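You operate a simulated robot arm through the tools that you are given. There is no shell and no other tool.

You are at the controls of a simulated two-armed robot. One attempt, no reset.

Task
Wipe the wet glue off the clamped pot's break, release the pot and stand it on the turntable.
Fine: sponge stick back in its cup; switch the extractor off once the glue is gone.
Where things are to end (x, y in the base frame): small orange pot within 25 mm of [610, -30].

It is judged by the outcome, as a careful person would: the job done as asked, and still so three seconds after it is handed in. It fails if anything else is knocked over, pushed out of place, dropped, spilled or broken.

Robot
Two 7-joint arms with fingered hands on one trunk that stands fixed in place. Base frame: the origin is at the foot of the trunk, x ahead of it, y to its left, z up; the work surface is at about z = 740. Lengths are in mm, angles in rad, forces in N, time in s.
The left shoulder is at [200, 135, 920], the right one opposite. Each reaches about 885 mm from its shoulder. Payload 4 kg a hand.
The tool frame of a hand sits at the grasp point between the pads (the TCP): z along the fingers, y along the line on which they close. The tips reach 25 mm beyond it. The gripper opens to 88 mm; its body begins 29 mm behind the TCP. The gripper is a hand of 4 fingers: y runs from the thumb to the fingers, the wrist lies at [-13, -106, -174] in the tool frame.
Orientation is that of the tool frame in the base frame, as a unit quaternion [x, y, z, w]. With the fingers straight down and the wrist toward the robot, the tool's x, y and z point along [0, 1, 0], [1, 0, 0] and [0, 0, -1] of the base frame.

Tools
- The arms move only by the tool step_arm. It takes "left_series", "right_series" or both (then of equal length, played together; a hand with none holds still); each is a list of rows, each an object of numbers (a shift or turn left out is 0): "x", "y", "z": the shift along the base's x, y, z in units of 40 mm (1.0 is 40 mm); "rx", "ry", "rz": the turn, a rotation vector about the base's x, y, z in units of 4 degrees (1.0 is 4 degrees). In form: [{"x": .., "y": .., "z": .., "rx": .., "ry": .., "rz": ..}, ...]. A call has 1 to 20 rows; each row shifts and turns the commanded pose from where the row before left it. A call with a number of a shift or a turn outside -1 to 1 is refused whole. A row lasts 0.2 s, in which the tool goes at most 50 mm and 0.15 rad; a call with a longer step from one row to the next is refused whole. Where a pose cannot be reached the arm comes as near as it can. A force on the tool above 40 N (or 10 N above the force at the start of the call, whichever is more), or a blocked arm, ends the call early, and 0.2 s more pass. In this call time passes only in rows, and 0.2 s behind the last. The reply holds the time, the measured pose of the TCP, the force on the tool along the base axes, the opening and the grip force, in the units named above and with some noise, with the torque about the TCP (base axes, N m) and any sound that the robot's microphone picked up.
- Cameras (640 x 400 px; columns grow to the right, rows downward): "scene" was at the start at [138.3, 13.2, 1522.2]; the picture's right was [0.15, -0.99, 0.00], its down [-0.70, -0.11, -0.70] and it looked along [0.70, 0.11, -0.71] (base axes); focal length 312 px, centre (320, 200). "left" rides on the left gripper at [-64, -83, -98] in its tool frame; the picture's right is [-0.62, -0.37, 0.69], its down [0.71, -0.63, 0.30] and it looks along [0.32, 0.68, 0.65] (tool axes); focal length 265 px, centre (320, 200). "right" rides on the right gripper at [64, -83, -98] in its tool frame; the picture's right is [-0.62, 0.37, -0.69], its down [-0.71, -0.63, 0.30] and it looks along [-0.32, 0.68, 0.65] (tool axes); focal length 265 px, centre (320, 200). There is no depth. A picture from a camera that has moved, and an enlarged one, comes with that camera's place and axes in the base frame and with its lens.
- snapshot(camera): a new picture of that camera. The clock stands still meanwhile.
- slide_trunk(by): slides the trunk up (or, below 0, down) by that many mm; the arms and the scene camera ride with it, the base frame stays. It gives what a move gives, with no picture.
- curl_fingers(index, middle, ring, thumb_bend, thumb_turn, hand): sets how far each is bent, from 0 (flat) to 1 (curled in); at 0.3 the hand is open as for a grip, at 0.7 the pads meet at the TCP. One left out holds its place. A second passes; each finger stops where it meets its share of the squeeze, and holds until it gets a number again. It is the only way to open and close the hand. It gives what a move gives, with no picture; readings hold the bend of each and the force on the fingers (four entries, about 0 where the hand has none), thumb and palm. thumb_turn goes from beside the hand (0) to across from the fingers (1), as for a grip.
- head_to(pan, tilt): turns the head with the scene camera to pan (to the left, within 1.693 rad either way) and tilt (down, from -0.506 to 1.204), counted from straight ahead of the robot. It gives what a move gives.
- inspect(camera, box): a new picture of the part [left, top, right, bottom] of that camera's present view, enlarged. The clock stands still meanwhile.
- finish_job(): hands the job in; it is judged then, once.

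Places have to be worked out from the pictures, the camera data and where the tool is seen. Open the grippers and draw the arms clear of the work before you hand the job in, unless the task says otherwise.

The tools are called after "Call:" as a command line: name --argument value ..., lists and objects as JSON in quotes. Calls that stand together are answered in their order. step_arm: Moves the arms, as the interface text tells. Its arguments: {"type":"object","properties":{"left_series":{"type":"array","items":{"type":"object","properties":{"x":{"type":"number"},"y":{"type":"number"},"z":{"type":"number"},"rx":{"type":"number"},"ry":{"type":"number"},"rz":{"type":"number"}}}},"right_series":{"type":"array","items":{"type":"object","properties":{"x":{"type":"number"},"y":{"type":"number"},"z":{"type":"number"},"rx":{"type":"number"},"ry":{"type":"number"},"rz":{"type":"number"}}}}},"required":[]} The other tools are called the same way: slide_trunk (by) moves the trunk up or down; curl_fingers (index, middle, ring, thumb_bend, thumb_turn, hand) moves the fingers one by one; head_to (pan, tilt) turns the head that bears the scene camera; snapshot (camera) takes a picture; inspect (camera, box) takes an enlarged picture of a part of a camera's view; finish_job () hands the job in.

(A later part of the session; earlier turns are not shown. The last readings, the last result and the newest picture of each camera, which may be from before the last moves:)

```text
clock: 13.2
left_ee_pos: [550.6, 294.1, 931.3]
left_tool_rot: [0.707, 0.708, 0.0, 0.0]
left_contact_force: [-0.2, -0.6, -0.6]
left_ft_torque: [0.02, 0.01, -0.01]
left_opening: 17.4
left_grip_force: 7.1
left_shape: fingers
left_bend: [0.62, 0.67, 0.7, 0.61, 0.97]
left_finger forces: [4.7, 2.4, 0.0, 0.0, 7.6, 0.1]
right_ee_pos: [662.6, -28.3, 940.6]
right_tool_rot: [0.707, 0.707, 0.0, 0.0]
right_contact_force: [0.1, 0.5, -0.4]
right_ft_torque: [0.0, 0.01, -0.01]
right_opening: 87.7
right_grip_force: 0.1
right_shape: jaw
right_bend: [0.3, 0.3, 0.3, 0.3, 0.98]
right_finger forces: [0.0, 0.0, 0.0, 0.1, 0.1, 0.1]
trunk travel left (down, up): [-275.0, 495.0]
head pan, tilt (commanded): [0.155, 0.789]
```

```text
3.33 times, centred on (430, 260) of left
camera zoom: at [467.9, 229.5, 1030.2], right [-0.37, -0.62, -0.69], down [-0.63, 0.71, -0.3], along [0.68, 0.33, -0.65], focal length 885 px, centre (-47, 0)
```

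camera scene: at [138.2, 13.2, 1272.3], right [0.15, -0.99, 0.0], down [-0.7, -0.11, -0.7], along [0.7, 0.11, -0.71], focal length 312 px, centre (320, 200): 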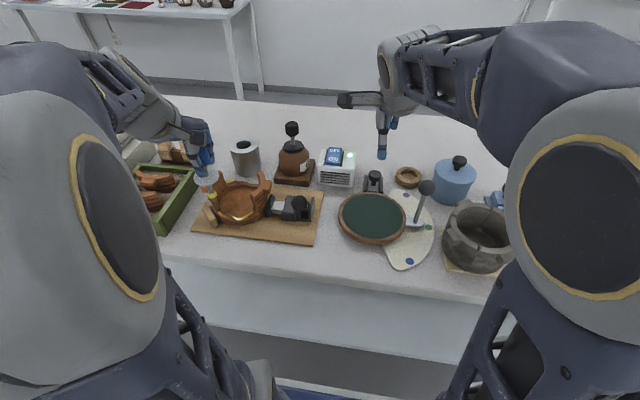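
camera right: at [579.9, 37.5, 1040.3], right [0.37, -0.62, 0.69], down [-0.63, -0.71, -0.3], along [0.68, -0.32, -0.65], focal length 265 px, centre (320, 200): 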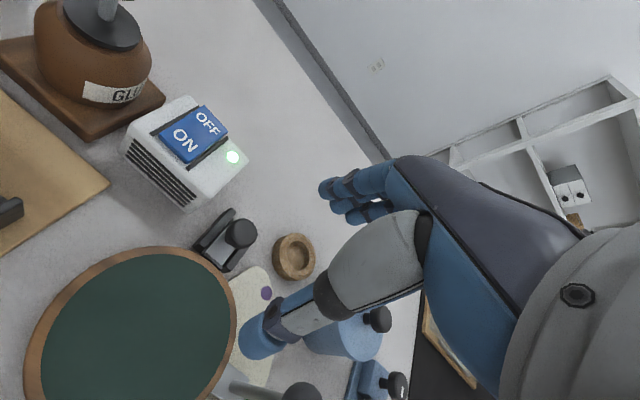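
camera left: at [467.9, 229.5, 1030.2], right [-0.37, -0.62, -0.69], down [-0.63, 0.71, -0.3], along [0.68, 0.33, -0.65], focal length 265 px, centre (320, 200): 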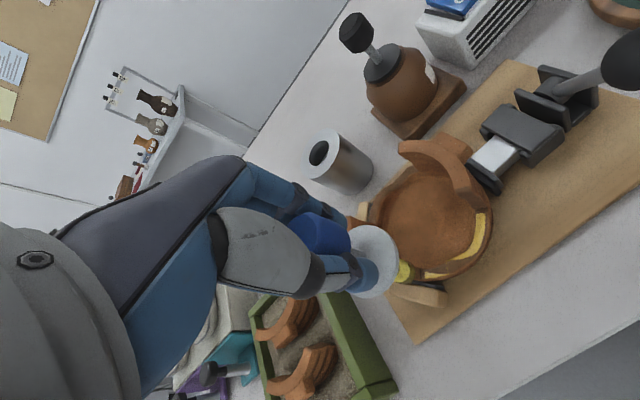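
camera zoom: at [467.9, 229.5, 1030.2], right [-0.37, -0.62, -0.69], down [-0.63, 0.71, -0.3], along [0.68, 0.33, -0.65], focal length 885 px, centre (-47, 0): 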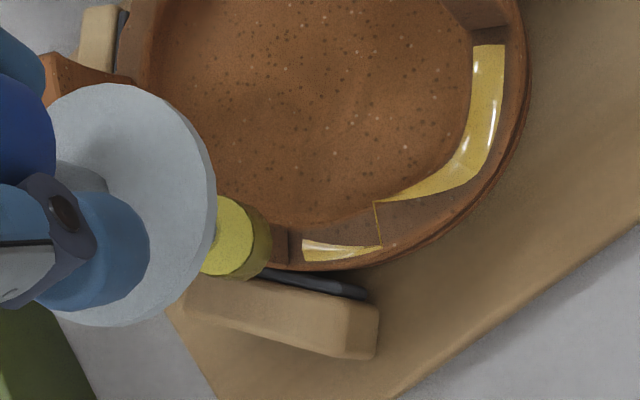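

The sponge is at about (554, 301) with its tip near z = 811. I'll shift it over the ledge beside the left wing and lower it in small steps, watching the force.

Call:
step_arm --left_series '[{"x": -0.12, "y": -0.32}, {"z": -0.3}, {"z": -0.25}, {"z": -0.12}]'

Call:
inspect --camera "scene" --box '[180, 160, 270, 235]'

Call:
inspect --camera "left" --box '[350, 180, 510, 300]'

```text
clock: 14.2
left_ee_pos: [547.1, 281.0, 904.6]
left_tool_rot: [0.707, 0.707, 0.0, 0.0]
left_contact_force: [0.0, -0.5, -0.1]
left_ft_torque: [0.03, -0.02, 0.03]
left_opening: 17.8
left_grip_force: 7.3
left_shape: fingers
left_bend: [0.62, 0.67, 0.7, 0.61, 0.97]
left_finger forces: [4.9, 2.3, 0.1, 0.1, 7.4, 0.0]
right_ee_pos: [662.5, -28.4, 941.3]
right_tool_rot: [0.707, 0.707, 0.0, 0.0]
right_contact_force: [0.1, 0.5, -0.8]
right_ft_torque: [-0.01, 0.01, 0.03]
right_opening: 87.8
right_grip_force: 0.0
right_shape: jaw
right_bend: [0.3, 0.3, 0.3, 0.3, 0.98]
right_finger forces: [0.0, 0.0, 0.1, 0.0, 0.0, 0.1]
trunk travel left (down, up): [-275.0, 495.0]
head pan, tilt (commanded): [0.155, 0.789]
```

```text
5.33 times, centred on (225, 198) of scene
camera zoom: at [138.2, 13.2, 1272.2], right [0.15, -0.99, 0.0], down [-0.7, -0.11, -0.7], along [0.7, 0.11, -0.71], focal length 1661 px, centre (827, 213)
```

zoom: 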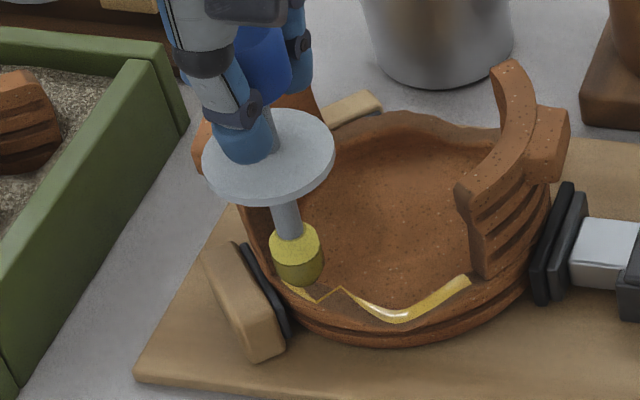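

```text
3.33 times, centred on (430, 240) of left
camera zoom: at [463.5, 216.3, 1003.7], right [-0.37, -0.62, -0.69], down [-0.63, 0.71, -0.3], along [0.68, 0.32, -0.65], focal length 885 px, centre (-47, 67)
```

zoom: 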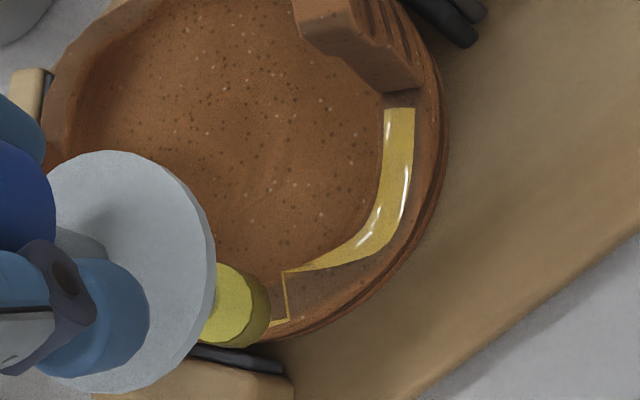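

No contact yet, with the tip about 8–10 mm above the ledge. I'll lower further in small steps.

Call:
step_arm --left_series '[{"z": -0.1}, {"z": -0.06}]'

Call:
inspect --camera "scene" --box '[195, 175, 265, 235]'

```text
clock: 14.8
left_ee_pos: [546.6, 280.4, 898.9]
left_tool_rot: [0.707, 0.708, -0.001, 0.0]
left_contact_force: [0.1, 0.1, -0.6]
left_ft_torque: [0.0, 0.02, -0.03]
left_opening: 17.9
left_grip_force: 7.7
left_shape: fingers
left_bend: [0.62, 0.67, 0.7, 0.62, 0.97]
left_finger forces: [4.8, 2.3, 0.1, 0.0, 7.4, 0.1]
right_ee_pos: [662.8, -27.2, 940.5]
right_tool_rot: [0.707, 0.707, 0.001, -0.001]
right_contact_force: [0.0, 0.6, -0.1]
right_ft_torque: [-0.03, 0.02, -0.02]
right_opening: 87.9
right_grip_force: 0.0
right_shape: jaw
right_bend: [0.3, 0.3, 0.3, 0.3, 0.98]
right_finger forces: [0.0, 0.0, 0.0, 0.0, 0.1, 0.1]
trunk travel left (down, up): [-275.0, 495.0]
head pan, tilt (commanded): [0.155, 0.789]
```

```text
6.67 times, centred on (230, 205) of scene
camera zoom: at [138.3, 13.2, 1272.2], right [0.15, -0.99, 0.0], down [-0.7, -0.11, -0.7], along [0.7, 0.11, -0.71], focal length 2076 px, centre (920, 167)
```

zoom: 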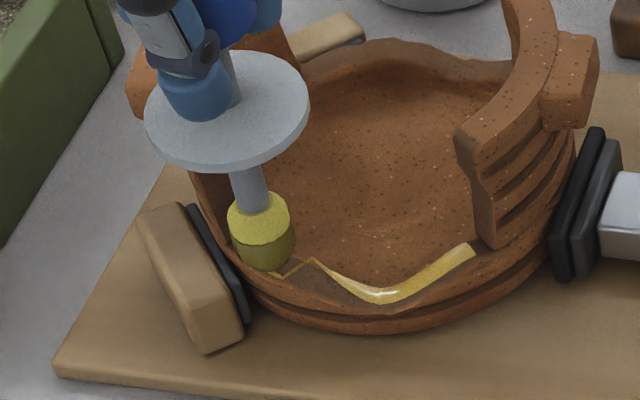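

Still no contact force above the noise. I'll go down another couple of millimetres at a time.

Call:
step_arm --left_series '[{"z": -0.06}]'

Call:
step_arm --left_series '[{"z": -0.06}]'

Call:
inspect --camera "scene" --box '[195, 175, 265, 235]'

Call:
inspect --camera "left" --box '[370, 200, 470, 280]'

```text
clock: 15.2
left_ee_pos: [545.6, 280.3, 895.8]
left_tool_rot: [0.707, 0.707, 0.0, 0.0]
left_contact_force: [-0.1, -0.2, -0.2]
left_ft_torque: [0.02, 0.0, 0.01]
left_opening: 17.7
left_grip_force: 7.2
left_shape: fingers
left_bend: [0.62, 0.67, 0.7, 0.62, 0.97]
left_finger forces: [4.9, 2.3, 0.1, 0.0, 7.4, 0.0]
right_ee_pos: [663.9, -28.6, 940.6]
right_tool_rot: [0.707, 0.707, 0.0, 0.0]
right_contact_force: [-0.3, -0.6, 0.1]
right_ft_torque: [-0.03, 0.01, 0.01]
right_opening: 87.7
right_grip_force: 0.1
right_shape: jaw
right_bend: [0.3, 0.3, 0.3, 0.3, 0.98]
right_finger forces: [0.1, 0.0, 0.1, 0.1, 0.0, 0.0]
trunk travel left (down, up): [-275.0, 495.0]
head pan, tilt (commanded): [0.155, 0.789]
```

```text
clock: 15.6
left_ee_pos: [547.0, 280.2, 894.3]
left_tool_rot: [0.707, 0.707, 0.001, 0.0]
left_contact_force: [0.0, -0.1, -0.1]
left_ft_torque: [-0.02, 0.01, 0.02]
left_opening: 17.8
left_grip_force: 7.4
left_shape: fingers
left_bend: [0.62, 0.67, 0.7, 0.62, 0.97]
left_finger forces: [4.8, 2.2, 0.0, 0.0, 7.4, 0.0]
right_ee_pos: [663.0, -27.6, 940.6]
right_tool_rot: [0.707, 0.707, -0.001, 0.001]
right_contact_force: [0.1, -0.4, 0.4]
right_ft_torque: [0.02, 0.0, -0.03]
right_opening: 87.6
right_grip_force: 0.1
right_shape: jaw
right_bend: [0.3, 0.3, 0.3, 0.3, 0.98]
right_finger forces: [0.1, 0.1, 0.1, 0.1, 0.0, 0.0]
trunk travel left (down, up): [-275.0, 495.0]
head pan, tilt (commanded): [0.155, 0.789]
```

```text
6.67 times, centred on (230, 205) of scene
camera zoom: at [138.2, 13.2, 1272.2], right [0.15, -0.99, 0.0], down [-0.7, -0.11, -0.7], along [0.7, 0.11, -0.71], focal length 2076 px, centre (920, 167)
```

zoom: 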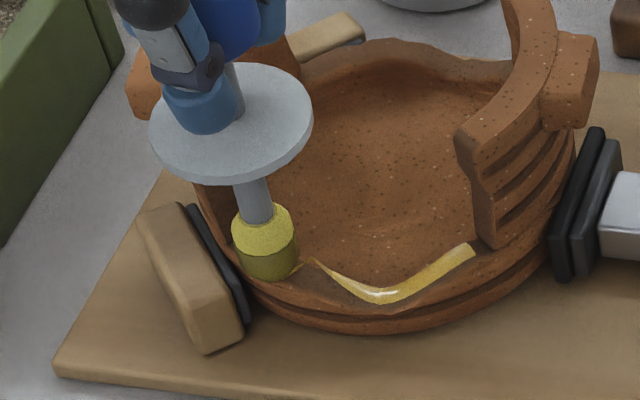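

```text
5.00 times, centred on (420, 240) of left
camera zoom: at [463.2, 216.2, 992.7], right [-0.37, -0.62, -0.69], down [-0.63, 0.71, -0.3], along [0.68, 0.32, -0.65], focal length 1327 px, centre (-180, 0)
```

zoom: 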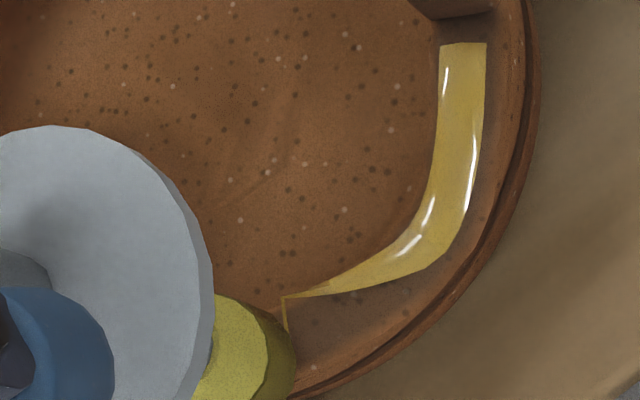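

There's still no force at tip z ≈ 774, so I'll keep lowering 2 mm at a time until it touches.

Call:
step_arm --left_series '[{"z": -0.06}]'

Call:
step_arm --left_series '[{"z": -0.06}]'

Call:
inspect --camera "scene" --box '[195, 175, 265, 235]'

```text
clock: 16.0
left_ee_pos: [546.8, 281.0, 891.4]
left_tool_rot: [0.707, 0.707, 0.0, 0.0]
left_contact_force: [-0.7, -0.1, -0.3]
left_ft_torque: [0.02, 0.03, -0.03]
left_opening: 17.4
left_grip_force: 7.2
left_shape: fingers
left_bend: [0.62, 0.67, 0.7, 0.62, 0.97]
left_finger forces: [4.8, 2.3, 0.0, 0.0, 7.4, 0.0]
right_ee_pos: [662.7, -28.0, 940.3]
right_tool_rot: [0.707, 0.707, 0.0, 0.0]
right_contact_force: [-0.4, -0.4, -1.0]
right_ft_torque: [0.02, 0.03, -0.03]
right_opening: 87.6
right_grip_force: 0.0
right_shape: jaw
right_bend: [0.3, 0.3, 0.3, 0.3, 0.98]
right_finger forces: [0.1, 0.0, 0.1, 0.0, 0.0, 0.0]
trunk travel left (down, up): [-275.0, 495.0]
head pan, tilt (commanded): [0.155, 0.789]
```

```text
clock: 16.4
left_ee_pos: [545.9, 280.0, 888.1]
left_tool_rot: [0.707, 0.707, -0.001, 0.0]
left_contact_force: [-0.2, 0.2, 0.0]
left_ft_torque: [0.03, -0.02, -0.01]
left_opening: 17.5
left_grip_force: 7.3
left_shape: fingers
left_bend: [0.62, 0.67, 0.7, 0.62, 0.97]
left_finger forces: [4.8, 2.3, 0.0, 0.1, 7.4, 0.0]
right_ee_pos: [662.8, -27.8, 940.2]
right_tool_rot: [0.707, 0.707, 0.0, 0.0]
right_contact_force: [0.0, 0.4, 0.3]
right_ft_torque: [-0.02, -0.01, 0.0]
right_opening: 87.5
right_grip_force: 0.2
right_shape: jaw
right_bend: [0.3, 0.3, 0.3, 0.3, 0.98]
right_finger forces: [0.1, 0.1, 0.0, 0.0, 0.1, 0.1]
trunk travel left (down, up): [-275.0, 495.0]
head pan, tilt (commanded): [0.155, 0.789]
```

```text
6.67 times, centred on (230, 205) of scene
camera zoom: at [138.2, 13.2, 1272.2], right [0.15, -0.99, 0.0], down [-0.7, -0.11, -0.7], along [0.7, 0.11, -0.71], focal length 2076 px, centre (920, 167)
```

zoom: 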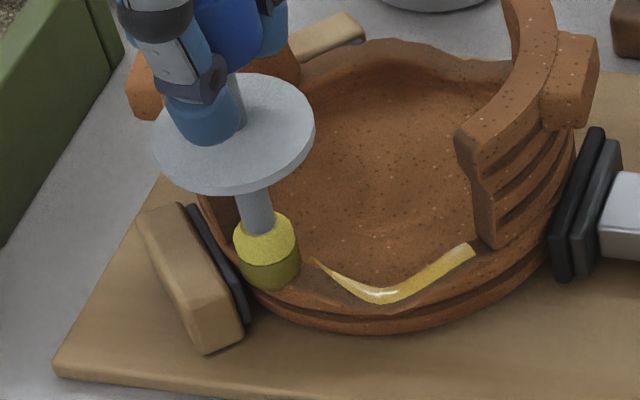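

The glue at the zigzag has gone under the sponge with no measurable force, so it wipes by light contact. I'll slide left to the wing to finish that end, keeping this depth.

Call:
step_arm --left_series '[{"x": 0.08, "y": 0.15, "z": 0.02}, {"x": 0.06, "y": 0.1, "z": 0.02}, {"x": -0.06, "y": -0.1}, {"x": -0.06, "y": -0.15}]'

Call:
inspect --camera "scene" --box '[195, 175, 265, 235]'

Call:
inspect --camera "left" --box '[370, 200, 470, 280]'

```text
clock: 17.4
left_ee_pos: [547.3, 280.5, 889.7]
left_tool_rot: [0.707, 0.707, 0.0, 0.001]
left_contact_force: [-0.2, -0.6, -0.3]
left_ft_torque: [0.01, 0.0, -0.02]
left_opening: 17.7
left_grip_force: 6.8
left_shape: fingers
left_bend: [0.62, 0.67, 0.7, 0.62, 0.97]
left_finger forces: [4.8, 2.2, 0.0, 0.0, 7.4, 0.1]
right_ee_pos: [662.9, -28.2, 940.5]
right_tool_rot: [0.707, 0.707, 0.001, 0.0]
right_contact_force: [0.9, 0.8, 0.3]
right_ft_torque: [-0.05, 0.0, -0.01]
right_opening: 87.6
right_grip_force: 0.0
right_shape: jaw
right_bend: [0.3, 0.3, 0.3, 0.3, 0.98]
right_finger forces: [0.0, 0.0, 0.0, 0.1, 0.0, 0.0]
trunk travel left (down, up): [-275.0, 495.0]
head pan, tilt (commanded): [0.155, 0.789]
```

```text
6.67 times, centred on (230, 205) of scene
camera zoom: at [138.3, 13.2, 1272.2], right [0.15, -0.99, 0.0], down [-0.7, -0.11, -0.7], along [0.7, 0.11, -0.71], focal length 2076 px, centre (920, 167)
```

zoom: 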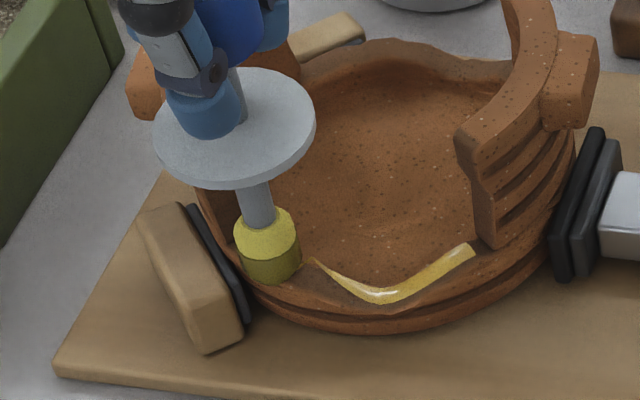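

```text
5.00 times, centred on (420, 240) of left
camera zoom: at [464.2, 216.3, 989.7], right [-0.37, -0.62, -0.69], down [-0.63, 0.71, -0.3], along [0.68, 0.32, -0.65], focal length 1327 px, centre (-180, 0)
```

zoom: 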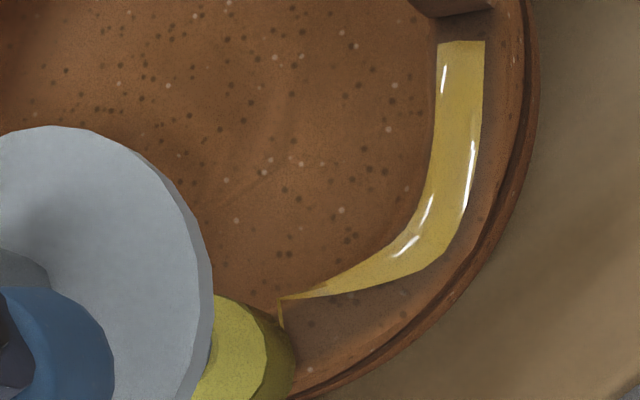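

From the left camera the zigzag is in fact still there, so the sponge was only hiding it and isn't touching yet; I estimate its bottom at z ≈ 775. I'll keep lowering in 2 mm steps to a real contact.

Call:
step_arm --left_series '[{"z": -0.07}]'

Call:
step_arm --left_series '[{"z": -0.06}]'

Call:
inspect --camera "left" --box '[370, 200, 470, 280]'

Call:
inspect --camera "scene" --box '[195, 175, 265, 235]'

```text
clock: 17.8
left_ee_pos: [548.0, 280.7, 887.5]
left_tool_rot: [0.706, 0.708, 0.0, 0.001]
left_contact_force: [0.1, -0.5, -0.3]
left_ft_torque: [0.03, 0.0, 0.01]
left_opening: 17.5
left_grip_force: 7.2
left_shape: fingers
left_bend: [0.62, 0.67, 0.7, 0.62, 0.97]
left_finger forces: [4.8, 2.3, 0.0, 0.0, 7.4, 0.0]
right_ee_pos: [664.0, -27.9, 940.6]
right_tool_rot: [0.707, 0.707, 0.0, 0.0]
right_contact_force: [-0.2, -0.5, -0.7]
right_ft_torque: [-0.03, -0.02, 0.02]
right_opening: 87.5
right_grip_force: 0.1
right_shape: jaw
right_bend: [0.3, 0.3, 0.3, 0.3, 0.98]
right_finger forces: [0.0, 0.0, 0.1, 0.1, 0.0, 0.0]
trunk travel left (down, up): [-275.0, 495.0]
head pan, tilt (commanded): [0.155, 0.789]
```

```text
clock: 18.2
left_ee_pos: [547.6, 280.2, 884.3]
left_tool_rot: [0.707, 0.707, 0.0, 0.0]
left_contact_force: [0.5, -0.4, -0.5]
left_ft_torque: [-0.02, 0.01, -0.02]
left_opening: 17.8
left_grip_force: 7.4
left_shape: fingers
left_bend: [0.62, 0.67, 0.7, 0.62, 0.97]
left_finger forces: [4.8, 2.4, 0.0, 0.1, 7.3, 0.1]
right_ee_pos: [662.4, -28.4, 940.3]
right_tool_rot: [0.707, 0.707, 0.0, 0.001]
right_contact_force: [0.8, 0.3, 0.5]
right_ft_torque: [-0.02, 0.01, 0.02]
right_opening: 87.4
right_grip_force: 0.0
right_shape: jaw
right_bend: [0.3, 0.3, 0.3, 0.3, 0.98]
right_finger forces: [0.0, 0.1, 0.0, 0.0, 0.0, 0.1]
trunk travel left (down, up): [-275.0, 495.0]
head pan, tilt (commanded): [0.155, 0.789]
```

```text
5.00 times, centred on (420, 240) of left
camera zoom: at [464.3, 216.5, 984.4], right [-0.37, -0.62, -0.69], down [-0.63, 0.71, -0.3], along [0.68, 0.33, -0.65], focal length 1327 px, centre (-180, 0)
```

zoom: 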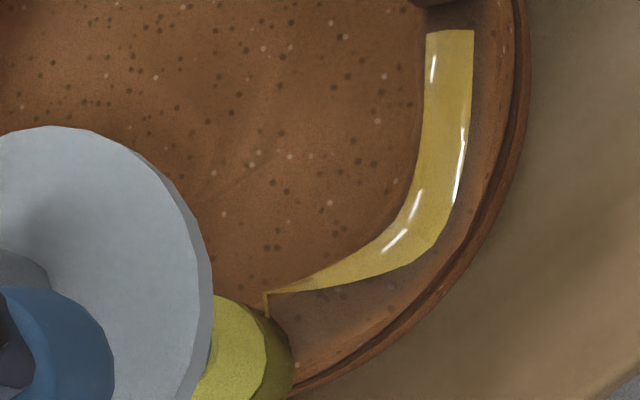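

```text
6.67 times, centred on (230, 205) of scene
camera zoom: at [138.3, 13.2, 1272.2], right [0.15, -0.99, 0.0], down [-0.7, -0.11, -0.7], along [0.7, 0.11, -0.71], focal length 2076 px, centre (920, 167)
```

zoom: 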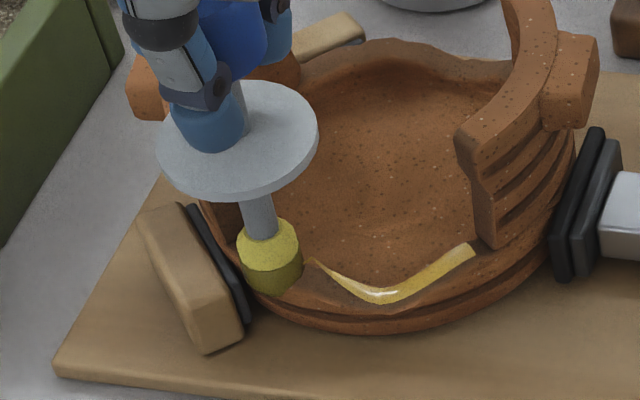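

Re-measuring with the stick taken as vertical puts the sponge bottom at z ≈ 775–777, just above the ledge. I'll lower a few more millimetres, checking the force each time.

Call:
step_arm --left_series '[{"z": -0.06}]'

Call:
step_arm --left_series '[{"z": -0.06}]'

Call:
inspect --camera "left" --box '[370, 200, 470, 280]'

Call:
inspect --camera "scene" --box '[195, 175, 265, 235]'

```text
clock: 18.6
left_ee_pos: [547.6, 280.7, 882.7]
left_tool_rot: [0.707, 0.707, 0.0, 0.0]
left_contact_force: [0.7, 0.8, 3.0]
left_ft_torque: [-0.01, 0.01, -0.01]
left_opening: 16.5
left_grip_force: 6.5
left_shape: fingers
left_bend: [0.63, 0.68, 0.7, 0.63, 0.97]
left_finger forces: [4.4, 1.7, 0.1, 0.0, 6.5, 0.1]
right_ee_pos: [661.3, -27.6, 941.4]
right_tool_rot: [0.707, 0.707, 0.0, 0.0]
right_contact_force: [-0.2, 0.1, 0.1]
right_ft_torque: [0.03, 0.03, 0.02]
right_opening: 87.4
right_grip_force: 0.0
right_shape: jaw
right_bend: [0.3, 0.3, 0.3, 0.3, 0.98]
right_finger forces: [0.0, 0.0, 0.0, 0.0, 0.0, 0.0]
trunk travel left (down, up): [-275.0, 495.0]
head pan, tilt (commanded): [0.155, 0.789]
```

```text
clock: 19.0
left_ee_pos: [547.7, 280.6, 880.6]
left_tool_rot: [0.707, 0.707, 0.001, 0.0]
left_contact_force: [-0.3, -0.2, 4.3]
left_ft_torque: [0.02, 0.01, 0.0]
left_opening: 13.0
left_grip_force: 5.6
left_shape: fingers
left_bend: [0.64, 0.68, 0.7, 0.64, 0.97]
left_finger forces: [4.1, 1.7, 0.0, 0.1, 5.3, 0.1]
right_ee_pos: [663.0, -28.1, 940.2]
right_tool_rot: [0.707, 0.707, -0.001, 0.0]
right_contact_force: [-0.7, 0.5, -0.5]
right_ft_torque: [0.01, 0.01, -0.01]
right_opening: 87.5
right_grip_force: 0.1
right_shape: jaw
right_bend: [0.3, 0.3, 0.3, 0.3, 0.98]
right_finger forces: [0.1, 0.0, 0.1, 0.0, 0.1, 0.0]
trunk travel left (down, up): [-275.0, 495.0]
head pan, tilt (commanded): [0.155, 0.789]
```

```text
5.00 times, centred on (420, 240) of left
camera zoom: at [463.9, 216.5, 979.8], right [-0.37, -0.62, -0.69], down [-0.63, 0.71, -0.3], along [0.68, 0.32, -0.65], focal length 1327 px, centre (-180, 0)
```

zoom: 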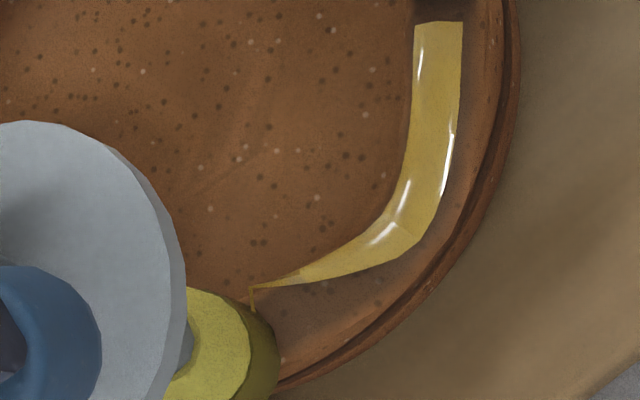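

```text
6.67 times, centred on (230, 205) of scene
camera zoom: at [138.2, 13.1, 1272.3], right [0.15, -0.99, 0.0], down [-0.7, -0.11, -0.7], along [0.7, 0.11, -0.71], focal length 2076 px, centre (920, 167)
```

zoom: 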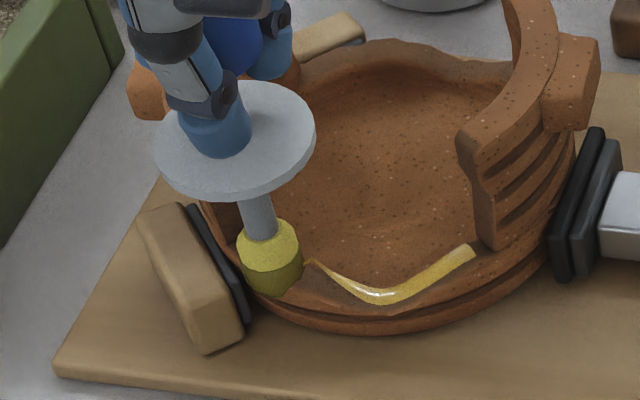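

Now there is real contact: 3–4 N upward, with the handle starting to slip up a little in the grip. I'll ease off about 1 mm and stroke toward the left wing and back.

Call:
step_arm --left_series '[{"x": 0.05, "y": 0.07, "z": 0.03}, {"x": 0.05, "y": 0.07, "z": 0.01}, {"x": -0.03, "y": -0.06}]'

Call:
inspect --camera "left" --box '[370, 200, 470, 280]'

Call:
inspect --camera "scene" --box '[195, 175, 265, 235]'

```text
clock: 19.8
left_ee_pos: [549.6, 284.2, 881.6]
left_tool_rot: [0.707, 0.707, -0.001, 0.0]
left_contact_force: [0.5, -0.3, -0.5]
left_ft_torque: [0.01, 0.0, 0.02]
left_opening: 12.9
left_grip_force: 5.1
left_shape: fingers
left_bend: [0.64, 0.68, 0.7, 0.64, 0.97]
left_finger forces: [4.4, 1.9, 0.0, 0.1, 5.4, 0.0]
right_ee_pos: [663.4, -27.6, 938.9]
right_tool_rot: [0.707, 0.708, 0.0, 0.0]
right_contact_force: [0.0, -0.8, -0.6]
right_ft_torque: [-0.03, -0.01, 0.01]
right_opening: 87.5
right_grip_force: 0.0
right_shape: jaw
right_bend: [0.3, 0.3, 0.3, 0.3, 0.98]
right_finger forces: [0.0, 0.1, 0.0, 0.0, 0.1, 0.0]
trunk travel left (down, up): [-275.0, 495.0]
head pan, tilt (commanded): [0.155, 0.789]
```

```text
5.00 times, centred on (420, 240) of left
camera zoom: at [466.7, 219.7, 981.1], right [-0.37, -0.62, -0.69], down [-0.63, 0.71, -0.3], along [0.68, 0.32, -0.65], focal length 1327 px, centre (-180, 0)
```

zoom: 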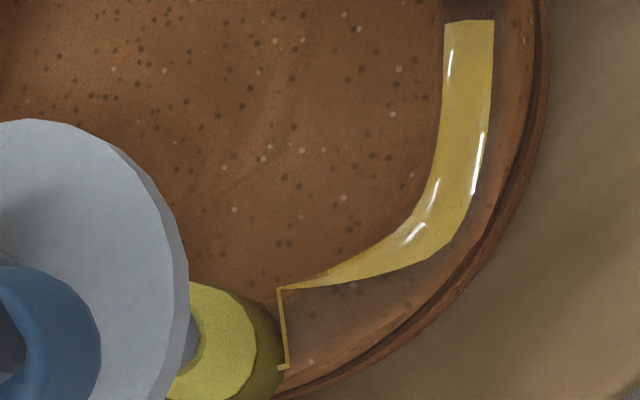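

```text
6.67 times, centred on (230, 205) of scene
camera zoom: at [138.3, 13.2, 1272.2], right [0.15, -0.99, 0.0], down [-0.7, -0.11, -0.7], along [0.7, 0.11, -0.71], focal length 2076 px, centre (920, 167)
```

zoom: 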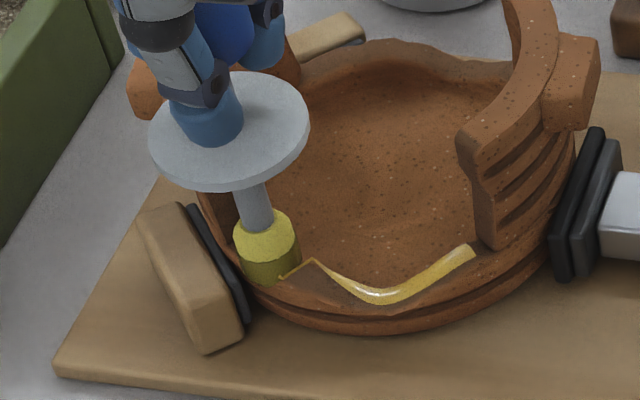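

Contact was lost, so I'll press down about 2 mm here and stroke the left patch while touching.

Call:
step_arm --left_series '[{"z": -0.07}, {"x": 0.05, "y": 0.08}, {"x": -0.05, "y": -0.08}]'

Call:
inspect --camera "left" --box '[370, 200, 470, 280]'

Call:
inspect --camera "scene" --box '[195, 175, 265, 235]'

```text
clock: 20.6
left_ee_pos: [550.3, 283.8, 878.9]
left_tool_rot: [0.707, 0.708, 0.0, 0.0]
left_contact_force: [-0.1, 0.5, 4.9]
left_ft_torque: [0.04, 0.0, -0.02]
left_opening: 11.5
left_grip_force: 5.1
left_shape: fingers
left_bend: [0.65, 0.69, 0.7, 0.65, 0.97]
left_finger forces: [4.1, 1.9, 0.0, 0.1, 5.1, 0.0]
right_ee_pos: [663.3, -28.1, 940.6]
right_tool_rot: [0.707, 0.707, 0.0, -0.001]
right_contact_force: [-0.6, 0.5, 0.3]
right_ft_torque: [0.0, 0.01, 0.0]
right_opening: 87.4
right_grip_force: 0.0
right_shape: jaw
right_bend: [0.3, 0.3, 0.3, 0.3, 0.98]
right_finger forces: [0.1, 0.1, 0.0, 0.1, 0.1, 0.1]
trunk travel left (down, up): [-275.0, 495.0]
head pan, tilt (commanded): [0.155, 0.789]
```

```text
5.00 times, centred on (420, 240) of left
camera zoom: at [466.8, 219.7, 978.6], right [-0.37, -0.62, -0.69], down [-0.63, 0.71, -0.3], along [0.68, 0.33, -0.65], focal length 1327 px, centre (-180, 0)
```

zoom: 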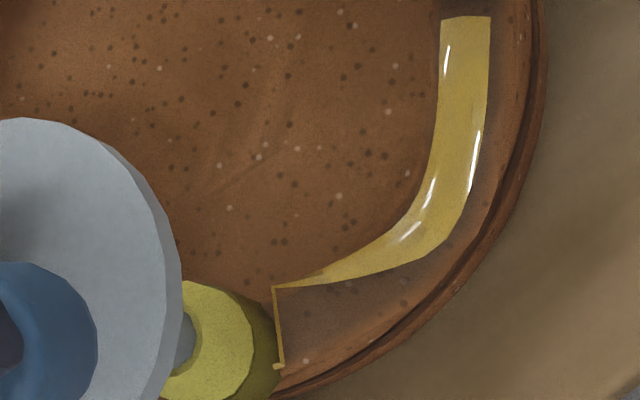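

```text
6.67 times, centred on (230, 205) of scene
camera zoom: at [138.2, 13.1, 1272.3], right [0.15, -0.99, 0.0], down [-0.7, -0.11, -0.7], along [0.7, 0.11, -0.71], focal length 2076 px, centre (920, 167)
```

zoom: 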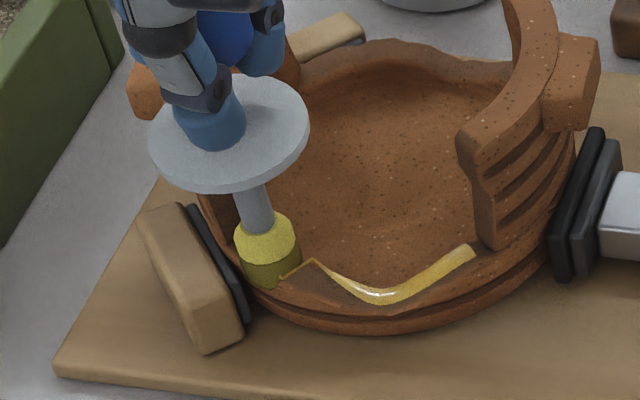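

About 5 N of contact now. I'll stroke right across the zigzag, raising slightly over its peak, and see whether the glue comes off behind the sponge.

Call:
step_arm --left_series '[{"x": -0.03, "y": -0.12, "z": 0.01}, {"x": -0.02, "y": -0.13, "z": 0.03}, {"x": -0.01, "y": -0.13, "z": 0.01}, {"y": -0.13, "z": -0.03}]'

Call:
inspect --camera "left" --box '[350, 190, 470, 290]'

Call:
inspect --camera "scene" --box '[195, 175, 265, 235]'

```text
clock: 21.6
left_ee_pos: [548.4, 263.3, 878.8]
left_tool_rot: [0.707, 0.707, 0.0, 0.0]
left_contact_force: [0.0, -0.1, -0.6]
left_ft_torque: [0.0, -0.01, 0.0]
left_opening: 11.3
left_grip_force: 5.2
left_shape: fingers
left_bend: [0.65, 0.68, 0.7, 0.65, 0.97]
left_finger forces: [4.2, 1.7, 0.1, 0.0, 4.9, 0.0]
right_ee_pos: [663.2, -28.2, 940.6]
right_tool_rot: [0.707, 0.707, 0.0, 0.0]
right_contact_force: [-0.6, 0.8, -0.1]
right_ft_torque: [0.0, 0.0, -0.03]
right_opening: 87.6
right_grip_force: 0.0
right_shape: jaw
right_bend: [0.3, 0.3, 0.3, 0.3, 0.98]
right_finger forces: [0.0, 0.0, 0.0, 0.0, 0.1, 0.1]
trunk travel left (down, up): [-275.0, 495.0]
head pan, tilt (commanded): [0.155, 0.789]
```

```text
4.00 times, centred on (410, 240) of left
camera zoom: at [464.4, 199.3, 979.3], right [-0.37, -0.62, -0.69], down [-0.63, 0.71, -0.3], along [0.68, 0.32, -0.65], focal length 1062 px, centre (-40, 40)
```

zoom: 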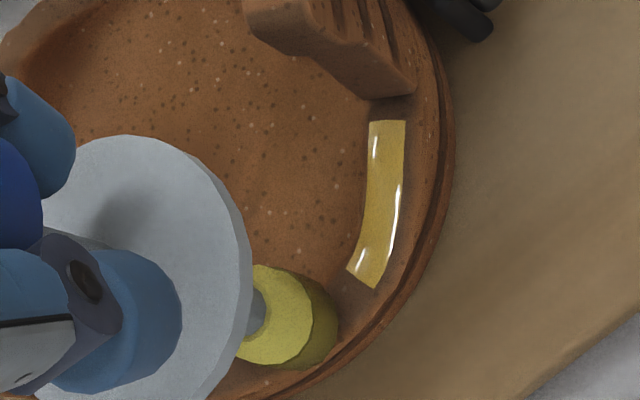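

```text
6.67 times, centred on (230, 205) of scene
camera zoom: at [138.2, 13.2, 1272.2], right [0.15, -0.99, 0.0], down [-0.7, -0.11, -0.7], along [0.7, 0.11, -0.71], focal length 2076 px, centre (920, 167)
```

zoom: 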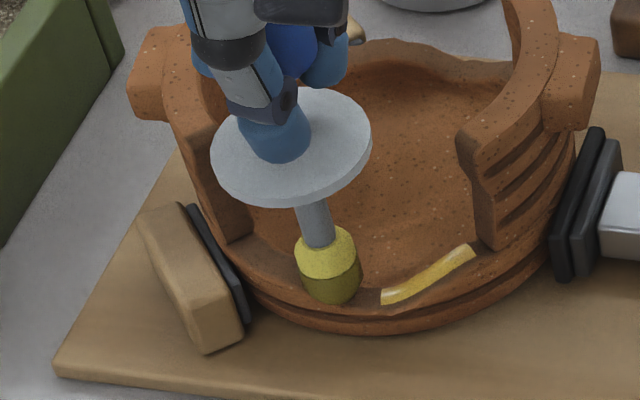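

The left half and zigzag are clean; only the right strip remains. I'll move over the dip and lower to contact there.

Call:
step_arm --left_series '[{"y": -0.15, "z": -0.04}, {"x": 0.02, "y": -0.12, "z": -0.06}, {"z": -0.05}]'

Call:
inspect --camera "left" --box '[350, 170, 470, 270]'

Call:
inspect --camera "scene" --box '[195, 175, 265, 235]'

```text
clock: 22.4
left_ee_pos: [547.4, 252.3, 873.0]
left_tool_rot: [0.707, 0.707, -0.001, 0.001]
left_contact_force: [0.2, -0.2, -0.5]
left_ft_torque: [0.01, -0.02, -0.01]
left_opening: 11.3
left_grip_force: 5.3
left_shape: fingers
left_bend: [0.65, 0.68, 0.7, 0.65, 0.97]
left_finger forces: [4.1, 1.6, 0.1, 0.1, 4.9, 0.0]
right_ee_pos: [662.9, -28.4, 940.5]
right_tool_rot: [0.707, 0.708, 0.001, 0.0]
right_contact_force: [-0.2, 0.2, 0.3]
right_ft_torque: [-0.02, -0.04, -0.02]
right_opening: 88.0
right_grip_force: 0.0
right_shape: jaw
right_bend: [0.3, 0.3, 0.3, 0.3, 0.98]
right_finger forces: [0.1, 0.1, 0.0, 0.1, 0.0, 0.1]
trunk travel left (down, up): [-275.0, 495.0]
head pan, tilt (commanded): [0.155, 0.789]
```

```text
4.00 times, centred on (410, 220) of left
camera zoom: at [465.2, 188.2, 973.0], right [-0.37, -0.62, -0.69], down [-0.63, 0.71, -0.3], along [0.68, 0.32, -0.65], focal length 1062 px, centre (-40, 120)
```

zoom: 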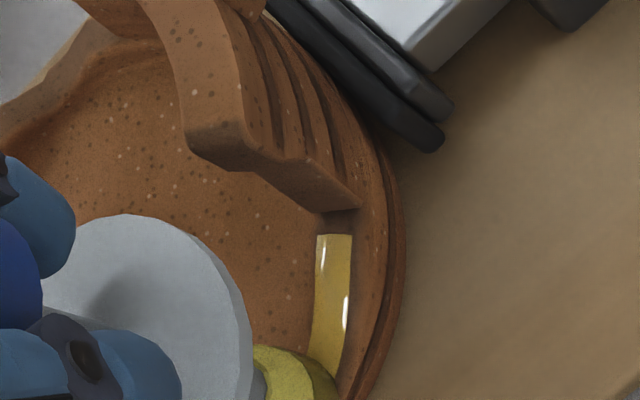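

```text
6.67 times, centred on (230, 205) of scene
camera zoom: at [138.2, 13.2, 1272.2], right [0.15, -0.99, 0.0], down [-0.7, -0.11, -0.7], along [0.7, 0.11, -0.71], focal length 2076 px, centre (920, 167)
```

zoom: 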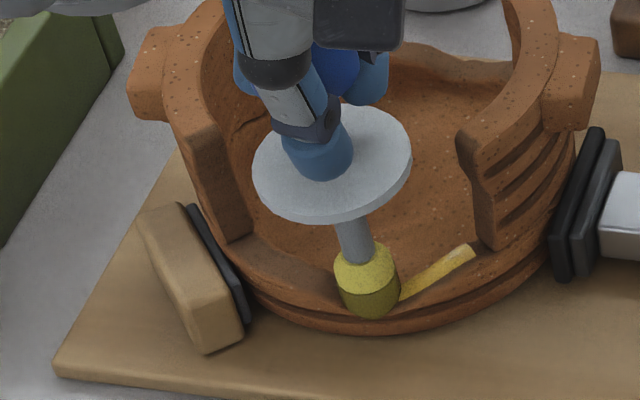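

No contact yet at the dip. I'll lower a few more millimetres.

Call:
step_arm --left_series '[{"z": -0.06}]'

Call:
step_arm --left_series '[{"x": 0.03, "y": -0.07, "z": -0.03}]'

Call:
inspect --camera "scene" --box '[205, 175, 275, 235]'

```text
clock: 22.8
left_ee_pos: [548.4, 253.9, 870.5]
left_tool_rot: [0.707, 0.707, 0.0, 0.001]
left_contact_force: [0.7, -0.8, 1.9]
left_ft_torque: [-0.03, -0.01, -0.05]
left_opening: 11.2
left_grip_force: 4.9
left_shape: fingers
left_bend: [0.65, 0.68, 0.7, 0.65, 0.97]
left_finger forces: [4.1, 1.4, 0.1, 0.1, 4.8, 0.1]
right_ee_pos: [663.6, -27.4, 939.7]
right_tool_rot: [0.707, 0.707, 0.001, 0.0]
right_contact_force: [-0.2, 0.0, -1.2]
right_ft_torque: [-0.02, -0.01, 0.03]
right_opening: 87.6
right_grip_force: 0.1
right_shape: jaw
right_bend: [0.3, 0.3, 0.3, 0.3, 0.98]
right_finger forces: [0.1, 0.0, 0.1, 0.0, 0.0, 0.0]
trunk travel left (down, up): [-275.0, 495.0]
head pan, tilt (commanded): [0.155, 0.789]
```

```text
clock: 23.2
left_ee_pos: [549.5, 250.7, 870.6]
left_tool_rot: [0.707, 0.707, 0.001, 0.001]
left_contact_force: [-0.5, -0.3, 4.6]
left_ft_torque: [0.02, -0.03, 0.01]
left_opening: 10.3
left_grip_force: 5.2
left_shape: fingers
left_bend: [0.65, 0.69, 0.7, 0.65, 0.97]
left_finger forces: [3.7, 1.9, 0.0, 0.0, 4.6, 0.0]
right_ee_pos: [663.4, -27.5, 940.7]
right_tool_rot: [0.707, 0.707, 0.0, 0.0]
right_contact_force: [-0.2, 0.5, 0.0]
right_ft_torque: [0.0, -0.01, -0.01]
right_opening: 87.3
right_grip_force: 0.1
right_shape: jaw
right_bend: [0.3, 0.3, 0.3, 0.3, 0.98]
right_finger forces: [0.0, 0.0, 0.0, 0.1, 0.1, 0.0]
trunk travel left (down, up): [-275.0, 495.0]
head pan, tilt (commanded): [0.155, 0.789]
```

```text
6.67 times, centred on (240, 205) of scene
camera zoom: at [138.2, 13.2, 1272.3], right [0.15, -0.99, 0.0], down [-0.7, -0.11, -0.7], along [0.7, 0.11, -0.71], focal length 2076 px, centre (853, 167)
```

zoom: 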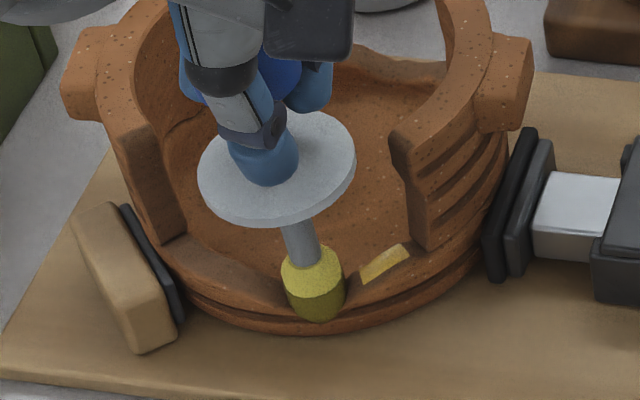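

Contact is 4–5 N and the strip is shrinking. I'll slide right and upward along the ledge to the right wing.

Call:
step_arm --left_series '[{"x": 0.07, "y": -0.15, "z": 0.04}, {"x": 0.08, "y": -0.15, "z": 0.05}, {"x": 0.08, "y": -0.14, "z": 0.05}]'

Call:
inspect --camera "scene" --box '[205, 175, 275, 235]'

Call:
inspect --camera "left" --box '[350, 150, 470, 250]'

```text
clock: 24.0
left_ee_pos: [558.5, 232.8, 875.2]
left_tool_rot: [0.707, 0.707, 0.0, 0.0]
left_contact_force: [0.1, 0.7, 0.0]
left_ft_torque: [0.06, 0.01, 0.02]
left_opening: 10.5
left_grip_force: 4.8
left_shape: fingers
left_bend: [0.65, 0.69, 0.7, 0.65, 0.97]
left_finger forces: [4.0, 2.0, 0.0, 0.0, 4.9, 0.1]
right_ee_pos: [663.0, -26.9, 939.7]
right_tool_rot: [0.707, 0.707, 0.0, 0.0]
right_contact_force: [0.0, -0.5, 0.5]
right_ft_torque: [-0.01, -0.01, -0.01]
right_opening: 87.4
right_grip_force: 0.0
right_shape: jaw
right_bend: [0.3, 0.3, 0.3, 0.3, 0.98]
right_finger forces: [0.0, 0.1, 0.1, 0.0, 0.1, 0.0]
trunk travel left (down, up): [-275.0, 495.0]
head pan, tilt (commanded): [0.155, 0.789]
```

```text
6.67 times, centred on (240, 205) of scene
camera zoom: at [138.2, 13.2, 1272.2], right [0.15, -0.99, 0.0], down [-0.7, -0.11, -0.7], along [0.7, 0.11, -0.71], focal length 2076 px, centre (853, 167)
```

zoom: 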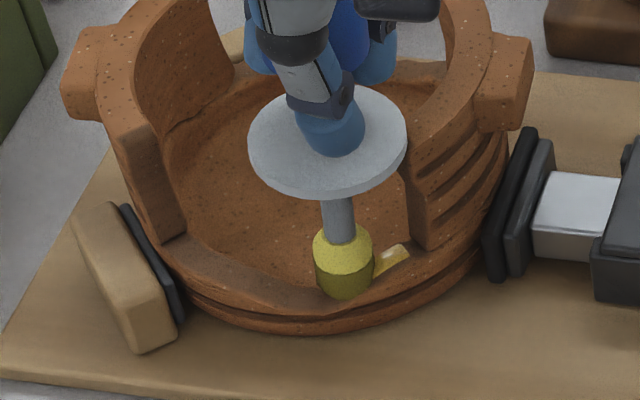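

```text
4.00 times, centred on (410, 200) of left
camera zoom: at [475.8, 168.0, 974.9], right [-0.37, -0.62, -0.69], down [-0.63, 0.71, -0.3], along [0.68, 0.32, -0.65], focal length 1062 px, centre (-40, 200)
```

zoom: 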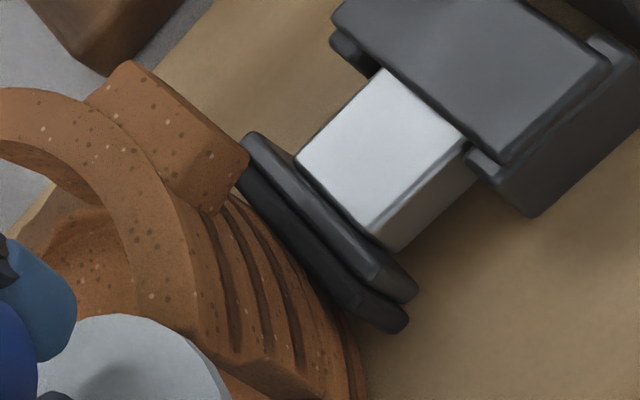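

A small patch remains next to the right wing and contact was lost on the way up. I'll press down ~3 mm and continue toward the wing.

Call:
step_arm --left_series '[{"z": -0.08}, {"x": 0.05, "y": -0.1, "z": 0.01}, {"x": 0.05, "y": -0.08, "z": 0.02}]'

Call:
inspect --camera "scene" --box '[205, 175, 275, 235]'

```text
clock: 24.8
left_ee_pos: [563.4, 224.4, 873.1]
left_tool_rot: [0.707, 0.707, 0.0, 0.0]
left_contact_force: [0.7, 0.3, -0.2]
left_ft_torque: [0.07, 0.05, 0.0]
left_opening: 10.1
left_grip_force: 5.6
left_shape: fingers
left_bend: [0.65, 0.69, 0.7, 0.65, 0.97]
left_finger forces: [4.0, 2.2, 0.0, 0.0, 4.9, 0.1]
right_ee_pos: [662.7, -28.4, 939.4]
right_tool_rot: [0.707, 0.707, 0.0, 0.0]
right_contact_force: [1.1, 0.2, -0.5]
right_ft_torque: [0.02, 0.02, -0.03]
right_opening: 87.6
right_grip_force: 0.0
right_shape: jaw
right_bend: [0.3, 0.3, 0.3, 0.3, 0.98]
right_finger forces: [0.1, 0.1, 0.0, 0.0, 0.0, 0.0]
trunk travel left (down, up): [-275.0, 495.0]
head pan, tilt (commanded): [0.155, 0.789]
```

```text
6.67 times, centred on (240, 205) of scene
camera zoom: at [138.2, 13.2, 1272.2], right [0.15, -0.99, 0.0], down [-0.7, -0.11, -0.7], along [0.7, 0.11, -0.71], focal length 2076 px, centre (853, 167)
```

zoom: 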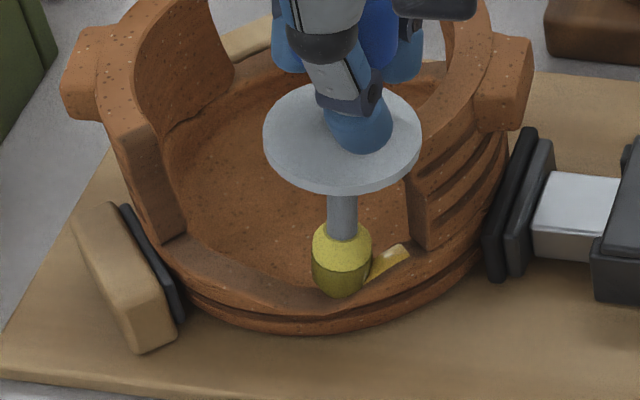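

The sponge end dragged and the stick tilted about 11° in the grip, leaving the sponge near (557, 246). I'll lift 12 mm and rotate the hand about x to bring the stick upright again.

Call:
step_arm --left_series '[{"z": 0.2}, {"z": 0.2, "y": 0.1}, {"rx": -0.9}, {"rx": -0.9}, {"rx": -0.9}]'

Call:
inspect --camera "scene" --box '[205, 155, 275, 225]'

Call:
snapshot --camera "left"

Call:
snapshot --camera "right"

```text
clock: 26.0
left_ee_pos: [562.8, 229.5, 889.6]
left_tool_rot: [0.704, 0.704, -0.067, 0.067]
left_contact_force: [0.1, -0.1, 0.2]
left_ft_torque: [0.03, 0.01, 0.0]
left_opening: 10.0
left_grip_force: 4.8
left_shape: fingers
left_bend: [0.65, 0.69, 0.7, 0.65, 0.97]
left_finger forces: [3.3, 1.5, 0.1, 0.0, 4.4, 0.0]
right_ee_pos: [661.7, -27.8, 938.9]
right_tool_rot: [0.707, 0.707, 0.0, -0.001]
right_contact_force: [-0.2, -0.4, 0.3]
right_ft_torque: [0.01, -0.01, -0.03]
right_opening: 87.4
right_grip_force: 0.1
right_shape: jaw
right_bend: [0.3, 0.3, 0.3, 0.3, 0.98]
right_finger forces: [0.0, 0.1, 0.1, 0.0, 0.1, 0.0]
trunk travel left (down, up): [-275.0, 495.0]
head pan, tilt (commanded): [0.155, 0.789]
```

```text
5.71 times, centred on (240, 190) of scene
camera zoom: at [138.2, 13.2, 1272.2], right [0.15, -0.99, 0.0], down [-0.7, -0.11, -0.7], along [0.7, 0.11, -0.71], focal length 1780 px, centre (777, 257)
```

zoom: 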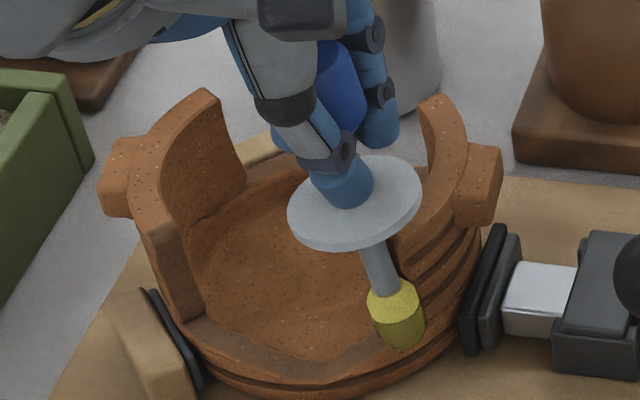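

```text
taken
camera left: at [479.6, 184.7, 999.4], right [-0.37, -0.74, -0.56], down [-0.63, 0.64, -0.43], along [0.68, 0.2, -0.7], focal length 265 px, centre (320, 200)
```

left: 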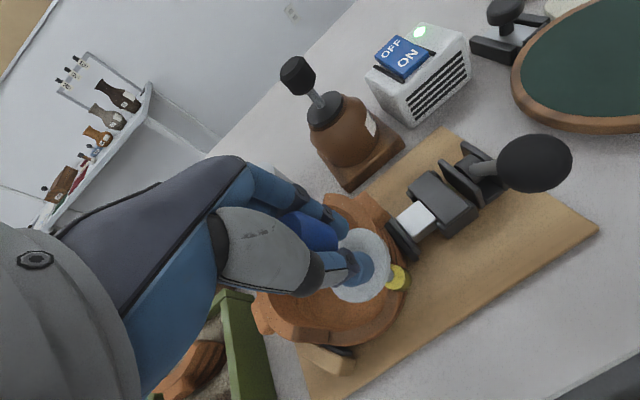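

```text
taken
camera right: at [579.9, 37.5, 1040.3], right [0.37, -0.62, 0.69], down [-0.63, -0.71, -0.3], along [0.68, -0.32, -0.65], focal length 265 px, centre (320, 200)
```

right: 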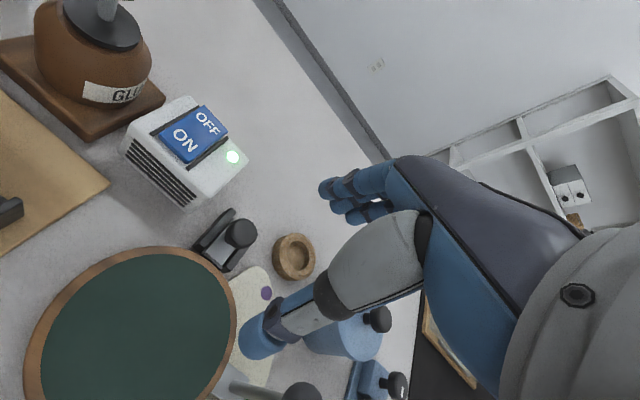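

The stick is near upright again, with the sponge at about (560, 221). I'll shift it back to sit over the remaining patch at about (563, 231) and lower.

Call:
step_arm --left_series '[{"x": 0.05, "y": 0.25}, {"z": -0.15}]'

Call:
inspect --camera "scene" --box '[215, 175, 285, 235]'

Call:
inspect --camera "left" --box '[340, 200, 460, 300]'

```text
clock: 26.6
left_ee_pos: [563.5, 240.3, 883.1]
left_tool_rot: [0.704, 0.704, -0.066, 0.066]
left_contact_force: [0.0, -0.1, -0.3]
left_ft_torque: [-0.01, -0.01, 0.03]
left_opening: 10.2
left_grip_force: 4.9
left_shape: fingers
left_bend: [0.65, 0.69, 0.7, 0.65, 0.97]
left_finger forces: [3.4, 1.5, 0.0, 0.0, 4.3, 0.1]
right_ee_pos: [663.3, -27.8, 940.4]
right_tool_rot: [0.707, 0.707, 0.0, 0.0]
right_contact_force: [1.2, -0.2, 0.2]
right_ft_torque: [0.02, 0.0, 0.01]
right_opening: 87.7
right_grip_force: 0.1
right_shape: jaw
right_bend: [0.3, 0.3, 0.3, 0.3, 0.98]
right_finger forces: [0.0, 0.1, 0.1, 0.1, 0.0, 0.0]
trunk travel left (down, up): [-275.0, 495.0]
head pan, tilt (commanded): [0.155, 0.789]
```

```text
6.67 times, centred on (250, 205) of scene
camera zoom: at [138.2, 13.2, 1272.2], right [0.15, -0.99, 0.0], down [-0.7, -0.11, -0.7], along [0.7, 0.11, -0.71], focal length 2076 px, centre (787, 167)
```

zoom: 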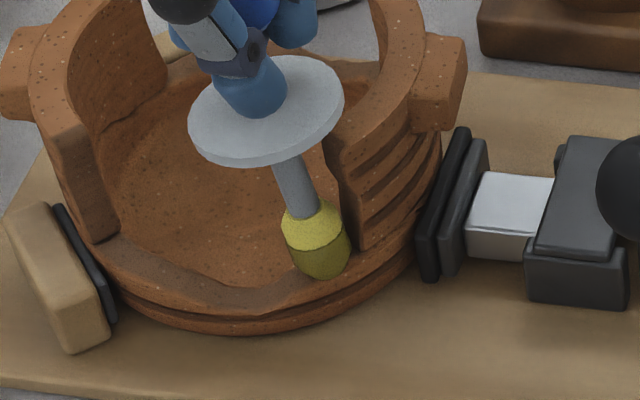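

```text
4.00 times, centred on (400, 250) of left
camera zoom: at [481.1, 194.7, 993.4], right [-0.37, -0.74, -0.56], down [-0.63, 0.64, -0.43], along [0.68, 0.2, -0.7], focal length 1062 px, centre (0, 0)
```

zoom: 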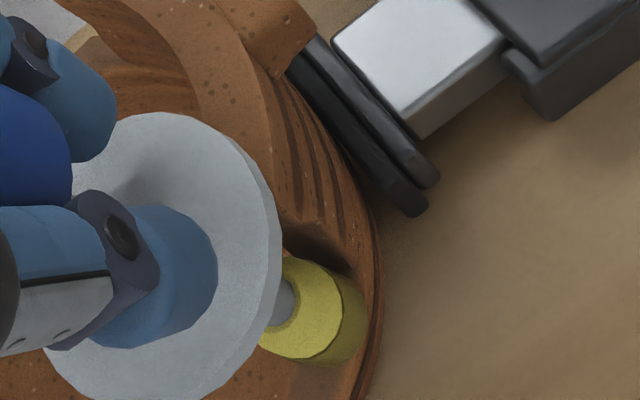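

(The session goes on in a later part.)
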